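You operate a simulated robot arm through the tools that you are given. There is no shell and no other tool. Be economical: measure what you need, move in short steps, check, and stop when the job is done.

Carry out the task below with a simulated robot arm. There is one attempt and no reset: what you move stays moved.

TASK
Put the grey putty tub and the grey add-on weight in the grey crate.
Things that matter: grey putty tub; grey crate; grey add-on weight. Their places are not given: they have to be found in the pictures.

It is judged by the outcome, as a careful person would: the job done as asked, and still so three seconds after it is handed in. It fails if anything else is knocked over, pushed out of place, dropped, spilled or broken.

THE ROBOT
A 6-joint arm with a two-finger parallel gripper, fixed in place. Base frame: the origin is at the foot of the arm, x ahead of it, y to its left, z up; the work surface is at about z = 0. Lengths are in m, angles in rad, forces in N, time in s.
With the tool pointing down near the work surface it reaches from about 0.14 to 0.58 m from the base axis. Its first joint turns from -1.152 to 1.152 rad. Payload 2.1 kg.
Tool frame: the origin (TCP) lies between the finger pads and is the grasp point; the fingertips stand 0.03 m ahead of it; z points along the fingers, y is the line along which they close. The gripper opens to 0.094 m. The fingers are 0.028 m wide and 0.01 m thick; the gripper's body (0.05 by 0.096 m) begins 0.055 m behind the TCP.
Orientation is that of the tool frame in the base frame, as [roll, pitch, yaw] about the fixed x, y, z axes, in that order (R = Rz(yaw) Ry(pitch) Rx(roll)). With the fingers straight down and closing along the base's y, the tool's x points along the base's -x, its y along +y and its z along -z.

THE INTERFACE
- The arm moves only by the tool move_arm. Its argument "commands" is a list of rows, each a list of 3 entries, a list of its own where there are three numbers: the shift along the base's x, y, z in cm, then the turn, a rotation vector about the base's x, y, z in rad, then the opening in per cent of the stroke, from 0 (shut) to 100 (fully open). In form: [[[x, y, z], [ax, ay, az], claw], ...]. A call has 1 to 8 rows; each row is the pose to reach, as a shift and turn from the pose commanded when the call began. A row lasts 0.2 s, in which the tool goes at most 0.05 m and 0.15 rad; a call with a longer step from one row to the next is refused whole, and so is a gripper value outside its range. A pose out of reach is approached as far as the arm can. The call stops where the force on the tool passes 40 N (or 10 N more than at its start, if that is more) or the arm is blocked; 0.2 s more then pass. The fingers move at their own pace (about 0.072 m/s each) and stop on an object; they squeeze with about 30 N. The grip force told is the motor's: it shows also when the fingers shut on nothing. Time passes only in rows, and 0.2 s behind the last, so rows that repeat a pose let the fingers close. It gives the time, the measured TCP pose, the force on the tool (base axes), the opening and the grip force at its end, in the units of the frame above (readings bear some noise).
- Cameras (640 x 400 px; columns grow to the right, rows downward): "scene" is fixed at [0.0688, -0.4016, 0.4662]; the picture's right is [0.52, -0.86, 0.00], its down [-0.62, -0.37, -0.69] and it looks along [0.59, 0.35, -0.73] (base axes); focal length 214 px, centre (320, 200). "wrist" rides on the gripper at [-0.037, 0, -0.058] in the tool frame; the picture's right is [0.00, -1.00, 0.00], its down [0.97, 0.00, -0.24] and it looks along [0.24, 0.00, 0.97] (tool axes); focal length 218 px, centre (320, 200).
- grab_frame(camera): a new picture of that camera. No time passes.
- pixel_to_xyz(camera, pixels): for up to 12 pixels [column, row] of the newest picture of that camera ("zoom" is the newest enlarged one), the place [x, y, z] in the base frame of the surface seen there, good to about 0.002 m. No time passes.
- zoom(camera, box): a new picture of the part [left, top, right, bottom] of that camera's present view, enlarged. No time passes.
- hand_in(): hands the job in; it is judged then, once.

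Work in short steps. Measure before you move; look again where a grasp or a placing could have gone wrong, and mend it. You have 60 turns and 20 pictures in all, the two below and enlarged ones among them. Open the gripper and draw the arm clear of the work before you hand the job in, unless the task says otherwise; then end with one line.

The tools are called as a command line: name --argument value ..., lists and objects as JSON in quotes. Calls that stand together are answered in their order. move_arm: Moves the arm, as the interface text tells. Its arguments: {"type":"object","properties":{"commands":{"type":"array","items":{"type":"array"}}},"required":["commands"]} The other tools are called the same way: grab_frame (camera) takes a picture; pixel_to_xyz (camera, pixels) gives the place of the surface under pixels of a picture; zoom (camera, box) takes an enlarged picture of a part of a camera's view; hand_in () hands the job in.

At the start:

```text
t: 0.0
tcp_pos: [0.3404, -0.1172, 0.348]
orientation: [3.141, 0.003, -3.14]
ft_force: [-0.5, 0.2, -0.5]
opening: 0.0939
gripper_force: 0.0
```

scene: 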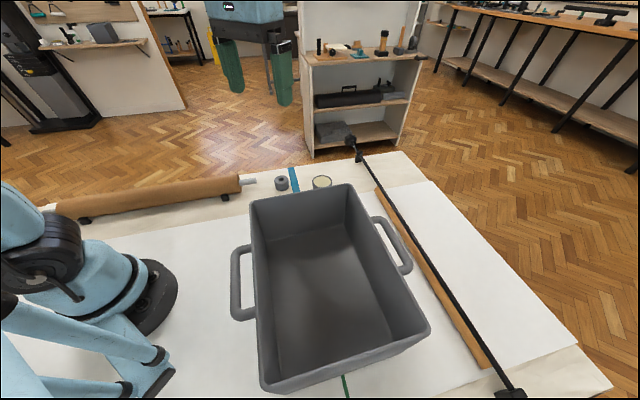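
wrist: 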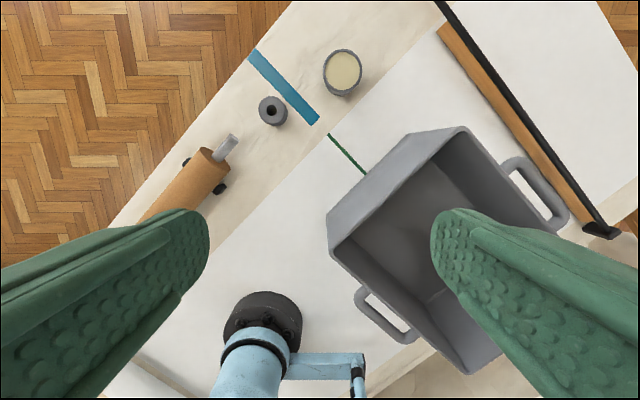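

The wrist picture shows the tub (open-looking, pale top) at about (342,72) and the weight at (273,110), with the crate at right. I will enlarge both and measure.

zoom --camera "wrist" --box '[230, 30, 390, 130]'

pixel_to_xyz --camera "wrist" --pixels '[[342, 70], [324, 70], [360, 70], [342, 51], [342, 92], [273, 104], [261, 107], [285, 107], [272, 122], [300, 130], [290, 90]]'

pixel_to_xyz --camera "scene" --pixels '[[251, 201], [349, 184], [430, 330], [265, 388], [300, 250], [340, 320], [300, 330], [322, 181], [282, 180], [300, 192], [240, 285], [395, 245]]'

```text
4.00 times, centred on (310, 80) of wrist
```

zoom: 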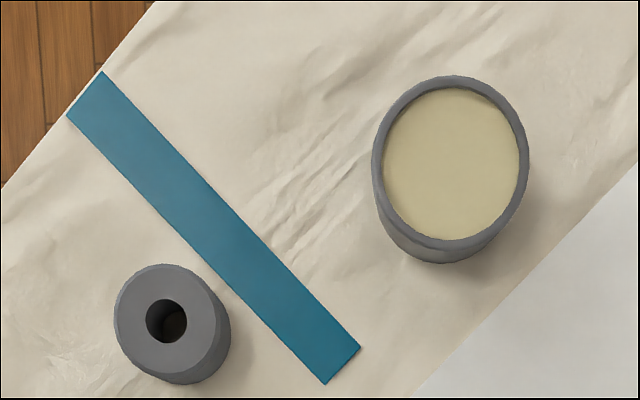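

```text
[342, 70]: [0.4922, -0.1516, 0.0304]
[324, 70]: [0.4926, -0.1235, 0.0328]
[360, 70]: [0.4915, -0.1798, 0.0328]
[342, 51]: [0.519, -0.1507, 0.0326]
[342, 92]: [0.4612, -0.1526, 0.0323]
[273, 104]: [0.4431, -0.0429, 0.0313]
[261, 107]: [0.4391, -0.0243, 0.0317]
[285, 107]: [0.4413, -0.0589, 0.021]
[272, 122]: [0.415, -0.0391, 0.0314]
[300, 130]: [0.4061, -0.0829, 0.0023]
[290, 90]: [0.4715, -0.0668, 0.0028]
```

```text
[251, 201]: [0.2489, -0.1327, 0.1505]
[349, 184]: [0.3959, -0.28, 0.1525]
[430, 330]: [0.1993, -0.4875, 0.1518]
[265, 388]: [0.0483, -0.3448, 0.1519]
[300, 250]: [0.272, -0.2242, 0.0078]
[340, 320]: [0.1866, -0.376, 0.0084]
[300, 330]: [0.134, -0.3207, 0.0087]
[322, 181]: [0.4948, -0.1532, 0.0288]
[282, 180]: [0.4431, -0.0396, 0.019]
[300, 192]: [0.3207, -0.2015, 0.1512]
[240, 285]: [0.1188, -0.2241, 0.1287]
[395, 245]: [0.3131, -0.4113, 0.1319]
```

The weight is centred near (0.436, -0.040) with its top at 0.031. The tub is near (0.492, -0.152), rim at 0.033 and about 0.062 wide. The crate's middle is near (0.223, -0.311), rim at 0.152. I move above the weight and look again.

move_arm --commands '[[[3, 2.5, -2], [0, 0, 0], 80], [[6, 5, -4], [0, 0, 0], 65], [[9.5, 7.7, -6], [0, 0, 0], 65], [[9.5, 7.7, -10], [0, 0, 0], 65], [[9.5, 7.7, -14], [0, 0, 0], 65], [[9.5, 7.7, -18], [0, 0, 0], 65], [[9.5, 7.7, -22], [0, 0, 0], 65]]'

grab_frame --camera "wrist"

```text
t: 1.6
tcp_pos: [0.4369, -0.0419, 0.1264]
orientation: [-3.14, 0.001, 3.14]
ft_force: [-0.2, 0.3, 0.0]
opening: 0.0609
gripper_force: 0.1
```

```text
16 pictures are left
```

wrist: 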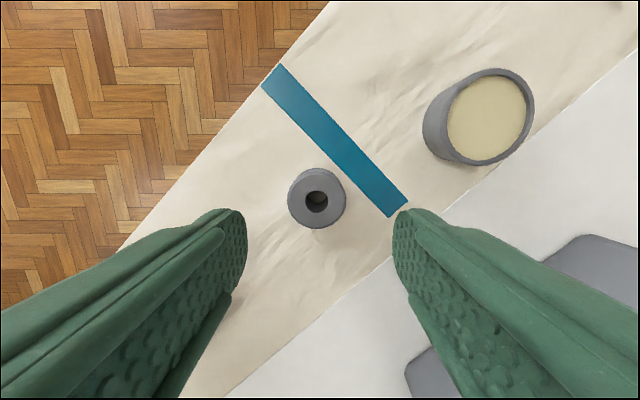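

The weight is at (317,200), between the fingers. I measure its edges and those of the tub.

pixel_to_xyz --camera "wrist" --pixels '[[291, 200], [343, 200], [305, 200], [332, 200], [317, 172], [317, 225], [317, 185], [240, 310], [487, 75], [487, 158], [452, 118], [527, 118]]'

```text
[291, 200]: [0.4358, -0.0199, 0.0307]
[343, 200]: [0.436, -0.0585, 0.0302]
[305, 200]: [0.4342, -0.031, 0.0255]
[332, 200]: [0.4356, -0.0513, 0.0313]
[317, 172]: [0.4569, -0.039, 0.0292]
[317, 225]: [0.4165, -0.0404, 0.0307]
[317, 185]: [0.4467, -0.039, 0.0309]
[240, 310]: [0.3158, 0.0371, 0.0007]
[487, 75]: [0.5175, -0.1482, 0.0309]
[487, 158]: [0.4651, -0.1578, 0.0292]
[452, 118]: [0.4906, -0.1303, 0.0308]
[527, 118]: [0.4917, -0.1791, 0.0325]
```

Weight centre is (0.4365, -0.039) and it is 0.042 wide. I descend 9 cm over it with a small correction, then close.

move_arm --commands '[[[0, 0.2, -3], [0, 0, 0], 65], [[0, 0.2, -6], [0, 0, 0], 65], [[0, 0.2, -8], [0, 0, 0], 65], [[0, 0.2, -9.1], [0, 0, 0], 65], [[0, 0.2, -9.1], [0, 0, 0], 20], [[0, 0.2, -9.1], [0, 0, 0], 20], [[0, 0.2, -9.1], [0, 0, 0], 20]]'

```text
t: 3.2
tcp_pos: [0.4381, -0.039, 0.0378]
orientation: [-3.141, 0.003, 3.141]
ft_force: [-1.0, -11.0, 15.5]
opening: 0.0534
gripper_force: 29.6
```

The fingers stopped at 0.053, wider than expected, with side and vertical forces. I look.

grab_frame --camera "wrist"

zoom --camera "scene" --box '[220, 130, 348, 210]'

```text
15 pictures are left
```

wrist: 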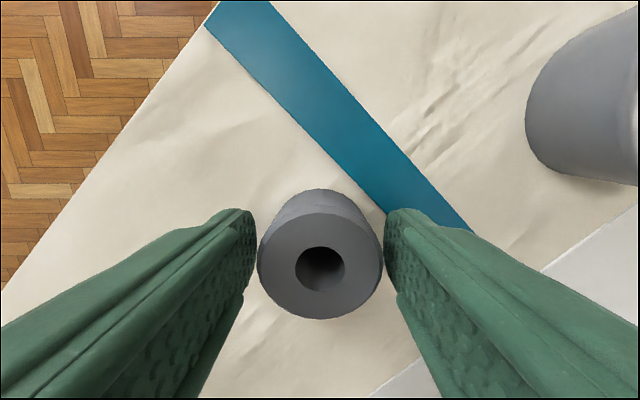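

```text
5.00 times, centred on (284, 170) of scene
```

zoom: 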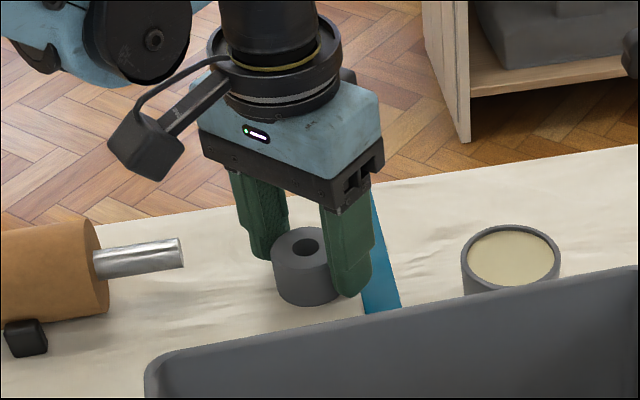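

The gap between the fingers and the weight is unclear, so I measure it.

pixel_to_xyz --camera "wrist" --pixels '[[262, 262], [378, 262], [320, 315], [320, 235], [285, 205], [355, 205], [252, 240], [390, 240], [400, 190], [300, 100], [230, 210], [430, 215]]'

pixel_to_xyz --camera "zoom" --pixels '[[280, 250], [325, 255], [300, 290], [320, 295], [350, 290], [262, 255], [372, 300], [390, 280], [350, 305]]'

```text
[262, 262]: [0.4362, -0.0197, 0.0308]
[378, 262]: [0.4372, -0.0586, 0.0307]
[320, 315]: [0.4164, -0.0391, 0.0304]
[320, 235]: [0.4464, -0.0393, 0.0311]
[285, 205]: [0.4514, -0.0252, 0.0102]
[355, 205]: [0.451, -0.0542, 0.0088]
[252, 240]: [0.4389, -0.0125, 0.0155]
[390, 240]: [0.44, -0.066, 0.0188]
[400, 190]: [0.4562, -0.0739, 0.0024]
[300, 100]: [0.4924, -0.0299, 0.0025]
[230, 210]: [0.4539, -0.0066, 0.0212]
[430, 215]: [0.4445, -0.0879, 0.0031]
```

```text
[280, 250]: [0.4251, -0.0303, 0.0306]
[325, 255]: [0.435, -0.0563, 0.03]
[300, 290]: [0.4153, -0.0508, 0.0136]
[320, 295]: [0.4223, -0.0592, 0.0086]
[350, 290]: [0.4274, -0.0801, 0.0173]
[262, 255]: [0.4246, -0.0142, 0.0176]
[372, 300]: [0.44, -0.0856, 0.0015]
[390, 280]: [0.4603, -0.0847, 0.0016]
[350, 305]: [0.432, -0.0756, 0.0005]
```

The fingers are about 7 mm short of the weight on each side. The upward force (15 N) and side force suggest a tip is caught on the surface near the blue strip at (400,190). I open, rise 7 mm, and close again.

move_arm --commands '[[[0, 0, 0], [0, 0, 0], 65], [[0, 0, 0.7], [0, 0, 0], 65], [[0, 0, 0.7], [0, 0, 0], 65]]'

move_arm --commands '[[[0, 0, 0], [0, 0, 0], 50], [[0, 0, 0], [0, 0, 0], 35], [[0, 0, 0], [0, 0, 0], 35], [[0, 0, 0], [0, 0, 0], 35]]'

```text
t: 4.0
tcp_pos: [0.4364, -0.0377, 0.0448]
orientation: [-3.141, 0.002, 3.141]
ft_force: [-0.1, 0.0, 0.3]
opening: 0.061
gripper_force: 0.1
```

```text
t: 5.0
tcp_pos: [0.4373, -0.0375, 0.0439]
orientation: [3.141, 0.004, -3.141]
ft_force: [-0.2, -3.0, 3.9]
opening: 0.0532
gripper_force: 29.8
```

It stopped at 0.053 again, so the weight may actually be held. I lift 2 cm and compare the load.

move_arm --commands '[[[0, 0, 0.5], [0, 0, 0], 35], [[0, 0, 1], [0, 0, 0], 35], [[0, 0, 2], [0, 0, 0], 35], [[0, 0, 2], [0, 0, 0], 35]]'

grab_frame --camera "wrist"

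```text
t: 6.0
tcp_pos: [0.4368, -0.0378, 0.0635]
orientation: [-3.14, 0.001, -3.141]
ft_force: [-0.1, 0.4, -0.1]
opening: 0.033
gripper_force: 0.1
```

```text
13 pictures are left
```

wrist: 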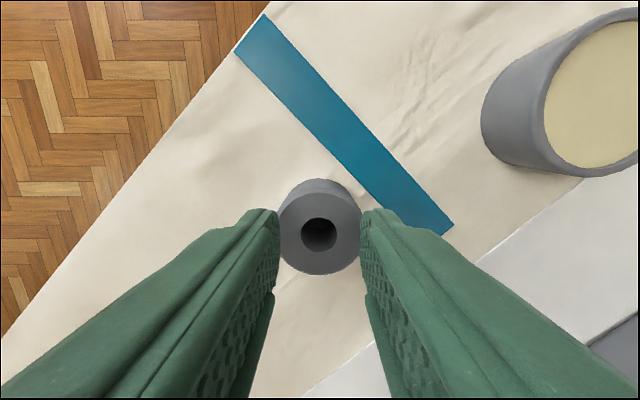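

The fingers slid off: the opening is now 0.033 and the weight still stands at (319,233). Something about 0.053 wide blocked them, perhaps at the blue strip next to the right finger. I rise a little, turn -45° so the fingers close parallel to the strip, and open wide.

move_arm --commands '[[[0, 0, 2], [0, 0, 0], 35], [[0, 0, 4], [0, 0, -0.135], 80], [[0, 0, 4], [0, 0, -0.27], 80], [[0, 0, 4], [0, 0, -0.4], 80], [[0, 0, 4], [0, 0, -0.53], 80], [[0, 0, 4], [0, 0, -0.66], 80], [[0, 0, 4], [0, 0, -0.785], 80], [[0, 0, 4], [0, 0, -0.785], 80]]'

zoom --camera "wrist" --box '[220, 120, 420, 245]'

```text
t: 7.8
tcp_pos: [0.437, -0.0391, 0.1041]
orientation: [3.141, 0.001, 2.354]
ft_force: [-0.7, -0.3, 1.0]
opening: 0.0754
gripper_force: 0.1
```

```text
3.20 times, centred on (320, 182) of wrist
```

zoom: 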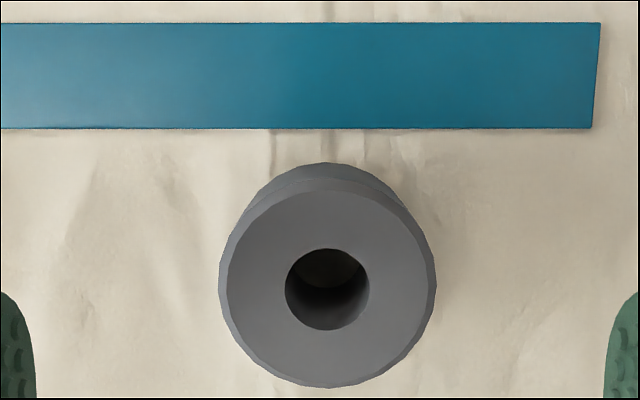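

The weight is centred and the strip is now well clear of both fingers. I descend 6.3 cm and close.

move_arm --commands '[[[0, 0, -3], [0, 0, 0], 80], [[0, 0, -5], [0, 0, 0], 80], [[0, 0, -6.3], [0, 0, 0], 80], [[0, 0, -6.3], [0, 0, 0], 80], [[0, 0, -6.3], [0, 0, 0], 35], [[0, 0, -6.3], [0, 0, 0], 35], [[0, 0, -6.3], [0, 0, 0], 35]]'

grab_frame --camera "wrist"

```text
t: 9.4
tcp_pos: [0.4364, -0.0372, 0.0417]
orientation: [3.141, 0.002, 2.357]
ft_force: [0.6, 0.6, 0.2]
opening: 0.0456
gripper_force: 30.2
```

```text
11 pictures are left
```

wrist: 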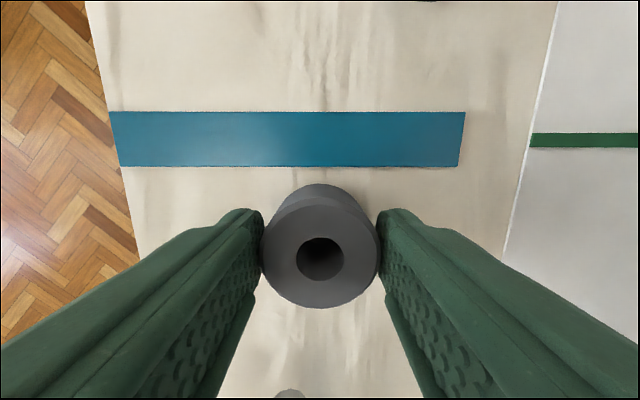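

The stop is now at 0.0456 with no stray force, so it looks like a real grip. I lift slowly to test.

move_arm --commands '[[[0, 0, 0.5], [0, 0, 0], 35], [[0, 0, 1], [0, 0, 0], 35], [[0, 0, 2], [0, 0, 0], 35], [[0, 0, 3], [0, 0, 0], 35], [[0, 0, 3], [0, 0, 0], 35]]'

```text
t: 10.6
tcp_pos: [0.4352, -0.0382, 0.0712]
orientation: [3.141, 0.001, 2.358]
ft_force: [0.0, 0.2, -2.8]
opening: 0.0456
gripper_force: 29.7
```

Held: the load is about 2.8 N and the opening unchanged. I rise above the rim, then carry it over the crate.

move_arm --commands '[[[0, 0, 3], [0, 0, 0], 35], [[0, 0, 6], [0, 0, 0], 35], [[0, 0, 10], [0, 0, 0], 35], [[0, 0, 14], [0, 0, 0], 35], [[0, 0, 17.5], [0, 0, 0], 35], [[0, 0, 18], [0, 0, 0], 35], [[0, 0, 18], [0, 0, 0], 35]]'

move_arm --commands '[[[-2, -2.5, 0], [0, 0, 0], 35], [[-4.5, -5.6, 0], [0, 0, 0], 35], [[-7, -8.8, 0], [0, 0, 0], 35], [[-9.5, -11.9, 0], [0, 0, 0], 35], [[-12, -15, 0], [0, 0, 0], 35], [[-14.5, -18.1, 0], [0, 0, 0], 35], [[-17, -21.2, 0], [0, 0, 0], 35], [[-17, -21.2, 0], [0, 0, 0], 35]]'

move_arm --commands '[[[-2, -2.5, 0], [0, 0, 0], 35], [[-4, -5, 0], [0, 0, 0], 35], [[-6, -7.5, 0], [0, 0, 0], 35], [[-7.7, -9.7, 0], [0, 0, 0], 35], [[-7.7, -9.7, 0], [0, 0, 0], 35]]'

grab_frame --camera "wrist"

```text
t: 12.2
tcp_pos: [0.4384, -0.0388, 0.2538]
orientation: [3.14, 0.001, 2.358]
ft_force: [-0.6, -0.2, -3.1]
opening: 0.0456
gripper_force: 30.2
```

```text
t: 14.0
tcp_pos: [0.266, -0.2518, 0.2511]
orientation: [-3.141, 0.001, 2.357]
ft_force: [-0.5, -0.2, -2.6]
opening: 0.0457
gripper_force: 30.3
```

```text
t: 15.2
tcp_pos: [0.1876, -0.3464, 0.249]
orientation: [3.141, 0.002, 2.358]
ft_force: [-0.1, 0.3, -2.6]
opening: 0.0457
gripper_force: 29.1
```

```text
10 pictures are left
```

wrist: 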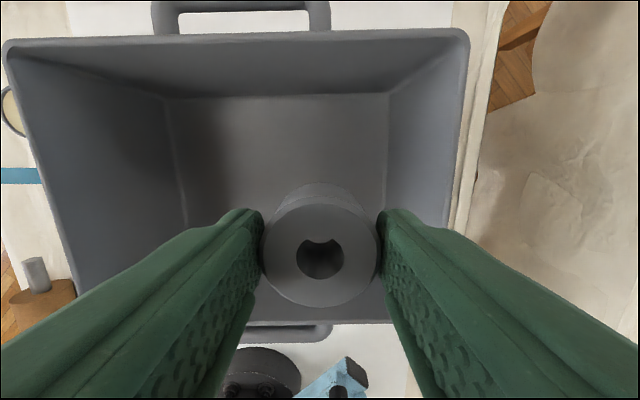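

The crate lies squarely under the gripper. I measure the floor's edges to make sure the fingers clear the right wall.

pixel_to_xyz --camera "wrist" --pixels '[[385, 97], [386, 180], [168, 100], [183, 200], [280, 97], [448, 180], [468, 40], [250, 180], [300, 320], [200, 310], [420, 324]]'

```text
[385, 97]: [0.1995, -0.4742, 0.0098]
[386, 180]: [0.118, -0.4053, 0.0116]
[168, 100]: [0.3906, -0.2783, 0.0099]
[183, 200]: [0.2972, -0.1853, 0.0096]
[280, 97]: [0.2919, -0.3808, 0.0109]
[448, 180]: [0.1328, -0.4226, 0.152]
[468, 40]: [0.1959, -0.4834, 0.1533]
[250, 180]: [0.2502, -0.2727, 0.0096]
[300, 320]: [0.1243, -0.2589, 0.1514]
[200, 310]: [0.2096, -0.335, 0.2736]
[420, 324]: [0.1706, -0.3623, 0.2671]
```

Floor is at 0.010 and every wall is at least 9 cm from the TCP. I lower to just above contact.

move_arm --commands '[[[0, 0, -3], [0, 0, 0], 35], [[0, 0, -6], [0, 0, 0], 35], [[0, 0, -9], [0, 0, 0], 35], [[0, 0, -12], [0, 0, 0], 35], [[0, 0, -15], [0, 0, 0], 35], [[0, 0, -17], [0, 0, 0], 35], [[0, 0, -18], [0, 0, 0], 35], [[0, 0, -18], [0, 0, 0], 35]]'

move_arm --commands '[[[0, 0, -0.7], [0, 0, 0], 35], [[0, 0, -1.3], [0, 0, 0], 35], [[0, 0, -1.7], [0, 0, 0], 35], [[0, 0, -1.9], [0, 0, 0], 35], [[0, 0, -1.9], [0, 0, 0], 35]]'

```text
t: 17.0
tcp_pos: [0.1908, -0.3458, 0.0713]
orientation: [3.141, 0.002, 2.358]
ft_force: [0.4, -0.2, -2.4]
opening: 0.0458
gripper_force: 29.4
```

```text
t: 18.2
tcp_pos: [0.1898, -0.3473, 0.052]
orientation: [-3.141, 0.003, 2.358]
ft_force: [-0.1, 0.5, -2.4]
opening: 0.0453
gripper_force: 29.7
```

The force still shows free hanging. I lower in small steps to contact.

move_arm --commands '[[[0, 0, -0.1], [0, 0, 0], 35], [[0, 0, -0.2], [0, 0, 0], 35], [[0, 0, -0.2], [0, 0, 0], 35]]'

```text
t: 19.0
tcp_pos: [0.1905, -0.3481, 0.0513]
orientation: [-3.14, 0.001, 2.357]
ft_force: [-0.2, 1.0, -1.9]
opening: 0.0454
gripper_force: 30.1
```

It is within a millimetre or so of the floor. I release and rise straight up.

move_arm --commands '[[[0, 0, -0.1], [0, 0, 0], 35], [[0, 0, -0.1], [0, 0, 0], 70], [[0, 0, -0.1], [0, 0, 0], 70], [[0, 0, 3], [0, 0, 0], 70], [[0, 0, 7], [0, 0, 0], 70], [[0, 0, 11], [0, 0, 0], 70], [[0, 0, 15], [0, 0, 0], 70], [[0, 0, 19.5], [0, 0, 0], 70]]'

grab_frame --camera "wrist"

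```text
t: 20.8
tcp_pos: [0.1894, -0.3491, 0.2465]
orientation: [-3.141, 0.001, 2.358]
ft_force: [-0.3, 0.9, -0.3]
opening: 0.0657
gripper_force: 0.0
```

```text
9 pictures are left
```

wrist: 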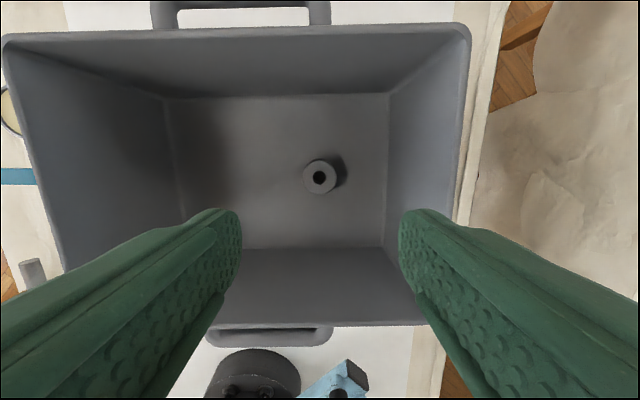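

The weight stands upright on the crate floor at (320,177). I go to above the tub, opening fully.

move_arm --commands '[[[3, 2, 0], [0, 0, 0], 70], [[7, 4.5, 0], [0, 0, 0], 70], [[11, 7.2, 0], [0, 0, 0], 70], [[15, 9.8, 0], [0, 0, 0], 70], [[19, 12.4, 0], [0, 0, 0], 100], [[23, 15, 0], [0, 0, 0], 100], [[27, 17.6, 0], [0, 0, 0], 100], [[30.2, 19.6, 0], [0, 0, 0], 100]]'

move_arm --commands '[[[0, 0, -4], [0, 0, 0], 100], [[0, 0, -8], [0, 0, 0], 100], [[0, 0, -12], [0, 0, 0], 100], [[0, 0, -12], [0, 0, 0], 100]]'

grab_frame --camera "wrist"

```text
t: 22.6
tcp_pos: [0.4913, -0.1491, 0.2462]
orientation: [3.141, 0.002, 2.356]
ft_force: [0.0, -0.2, 0.3]
opening: 0.094
gripper_force: 0.1
```

```text
t: 23.6
tcp_pos: [0.4907, -0.1513, 0.1257]
orientation: [-3.141, 0.002, 2.359]
ft_force: [0.7, 0.5, -0.3]
opening: 0.094
gripper_force: 0.0
```

```text
8 pictures are left
```

wrist: 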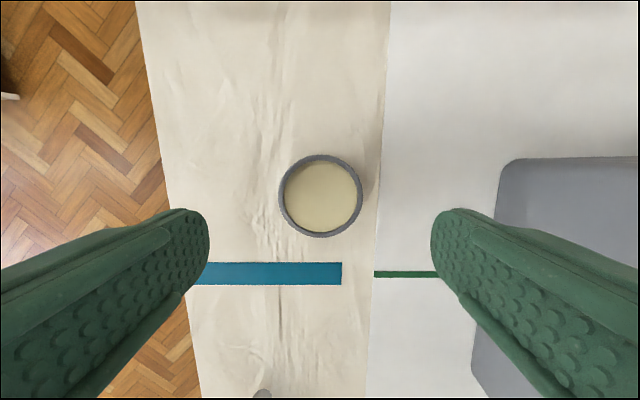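

The tub is centred at (320,196) between the open fingers, and the crate wall is about 10 cm away. I descend 8.5 cm and close.

move_arm --commands '[[[0, 0, -3], [0, 0, 0], 100], [[0, 0, -6], [0, 0, 0], 100], [[0, 0, -7.5], [0, 0, 0], 100], [[0, 0, -8.5], [0, 0, 0], 100], [[0, 0, -8.5], [0, 0, 0], 50], [[0, 0, -8.5], [0, 0, 0], 50], [[0, 0, -8.5], [0, 0, 0], 50]]'

```text
t: 25.2
tcp_pos: [0.4904, -0.1512, 0.0419]
orientation: [-3.141, 0.002, 2.357]
ft_force: [-0.2, -0.9, -0.8]
opening: 0.0606
gripper_force: 29.8
```

The grip closed at 0.0606, matching the tub, with no stray force. I lift slowly to test.

move_arm --commands '[[[0, 0, 0.5], [0, 0, 0], 50], [[0, 0, 1], [0, 0, 0], 50], [[0, 0, 2], [0, 0, 0], 50], [[0, 0, 3], [0, 0, 0], 50], [[0, 0, 3], [0, 0, 0], 50]]'

grab_frame --camera "wrist"

```text
t: 26.4
tcp_pos: [0.4926, -0.1514, 0.0705]
orientation: [3.14, 0.0, 2.357]
ft_force: [-0.6, 0.1, -1.3]
opening: 0.0604
gripper_force: 29.9
```

```text
7 pictures are left
```

wrist: 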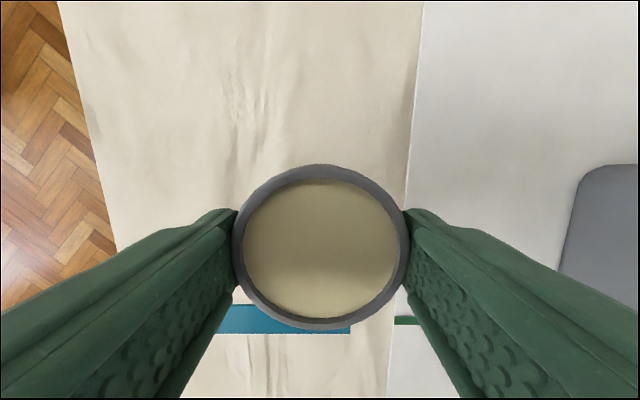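

The tub is held level. I raise it and carry it over the free end of the crate at (0.261, -0.271).

move_arm --commands '[[[0, 0, 3], [0, 0, 0], 50], [[0, 0, 6], [0, 0, 0], 50], [[0, 0, 10], [0, 0, 0], 50], [[0, 0, 14], [0, 0, 0], 50], [[0, 0, 17.5], [0, 0, 0], 50], [[0, 0, 18], [0, 0, 0], 50], [[0, 0, 18], [0, 0, 0], 50]]'

move_arm --commands '[[[-2.5, -1.3, 0], [0, 0, 0], 50], [[-6, -3.1, 0], [0, 0, 0], 50], [[-10, -5.2, 0], [0, 0, 0], 50], [[-14, -7.3, 0], [0, 0, 0], 50], [[-18, -9.4, 0], [0, 0, 0], 50], [[-21, -11, 0], [0, 0, 0], 50], [[-23, -12, 0], [0, 0, 0], 50], [[-23, -12, 0], [0, 0, 0], 50]]'

grab_frame --camera "wrist"

```text
t: 28.0
tcp_pos: [0.4907, -0.1517, 0.2497]
orientation: [3.14, 0.0, 2.358]
ft_force: [-0.7, 0.4, -1.1]
opening: 0.0606
gripper_force: 30.4
```

```text
t: 29.8
tcp_pos: [0.2605, -0.2715, 0.2513]
orientation: [-3.142, 0.003, 2.358]
ft_force: [0.1, -0.3, -1.9]
opening: 0.0602
gripper_force: 29.8
```

```text
6 pictures are left
```

wrist: 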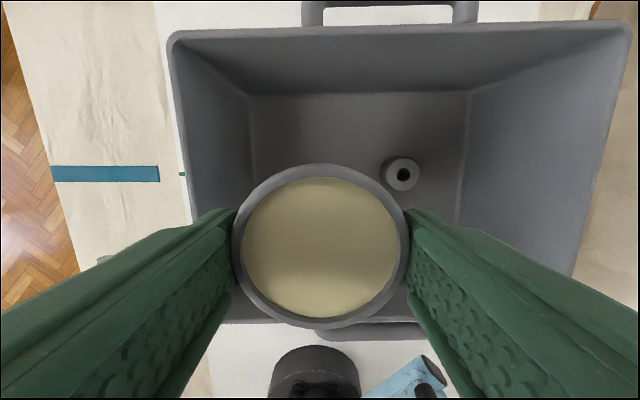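

The tub hangs over the free half, with the weight at (402,175). I lower to just above the floor.

move_arm --commands '[[[0, 0, -3], [0, 0, 0], 50], [[0, 0, -6], [0, 0, 0], 50], [[0, 0, -9], [0, 0, 0], 50], [[0, 0, -12], [0, 0, 0], 50], [[0, 0, -15], [0, 0, 0], 50], [[0, 0, -17], [0, 0, 0], 50], [[0, 0, -18], [0, 0, 0], 50], [[0, 0, -18], [0, 0, 0], 50]]'

move_arm --commands '[[[0, 0, -0.7], [0, 0, 0], 50], [[0, 0, -1.3], [0, 0, 0], 50], [[0, 0, -1.7], [0, 0, 0], 50], [[0, 0, -1.9], [0, 0, 0], 50], [[0, 0, -2.0], [0, 0, 0], 50], [[0, 0, -2.0], [0, 0, 0], 50]]'

```text
t: 31.6
tcp_pos: [0.262, -0.2716, 0.0718]
orientation: [3.141, 0.002, 2.358]
ft_force: [-0.5, 0.3, -0.9]
opening: 0.0604
gripper_force: 29.8
```

```text
t: 33.0
tcp_pos: [0.2615, -0.2717, 0.0509]
orientation: [-3.141, 0.004, 2.358]
ft_force: [0.7, 0.3, -1.6]
opening: 0.0606
gripper_force: 29.8
```

The tub is about at the floor. I lower one more millimetre, release and rise.

move_arm --commands '[[[0, 0, -0.1], [0, 0, 0], 50], [[0, 0, -0.1], [0, 0, 0], 80], [[0, 0, -0.1], [0, 0, 0], 80], [[0, 0, 3], [0, 0, 0], 80], [[0, 0, 7], [0, 0, 0], 80], [[0, 0, 11], [0, 0, 0], 80], [[0, 0, 15], [0, 0, 0], 80], [[0, 0, 19.5], [0, 0, 0], 80]]'

move_arm --commands '[[[2, 3, 2], [0, 0, 0], 80], [[4, 6, 4], [0, 0, 0], 80], [[6, 9, 6], [0, 0, 0], 80], [[8, 12, 8], [0, 0, 0], 80], [[8, 15, 8], [0, 0, 0], 80], [[8, 15, 8], [0, 0, 0], 80]]'

grab_frame --camera "scene"

grab_frame --camera "wrist"

```text
t: 34.8
tcp_pos: [0.2622, -0.27, 0.2469]
orientation: [3.142, 0.002, 2.359]
ft_force: [-0.6, 0.5, 0.5]
opening: 0.0751
gripper_force: 0.0
```

```text
t: 36.2
tcp_pos: [0.3401, -0.1221, 0.3259]
orientation: [-3.141, 0.002, 2.355]
ft_force: [0.3, -0.2, -0.8]
opening: 0.0751
gripper_force: 0.0
```

```text
5 pictures are left
```

scene: 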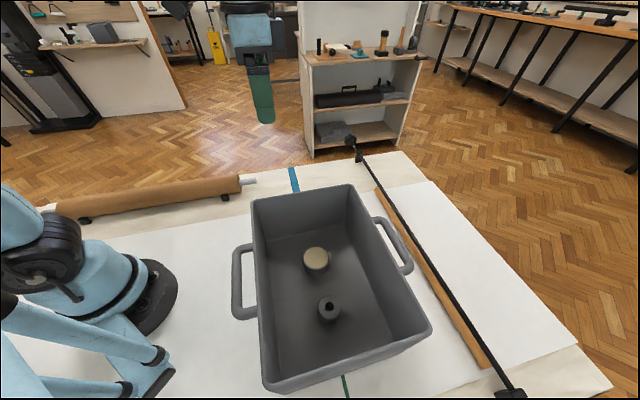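

```text
4 pictures are left
```

wrist: 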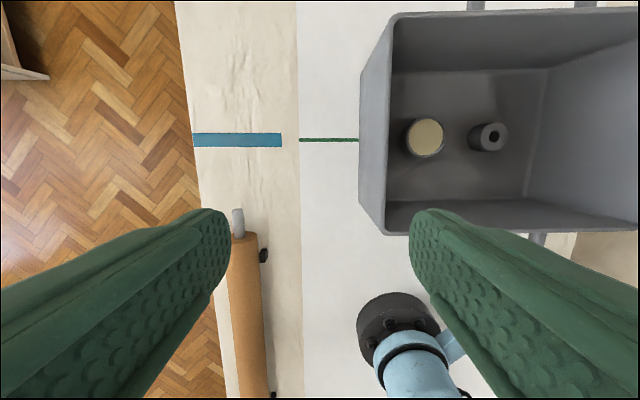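

Both items stand upright in the crate, the tub at (317,258) and the weight at (329,308) in the scene picture. The crate and the roll have not moved, and the arm is clear with the gripper open, so I hand in.

hand_in

```text
The job is handed in.
```

The grey putty tub and the grey add-on weight are both standing upright in the grey crate, and nothing else in the pictures was moved.
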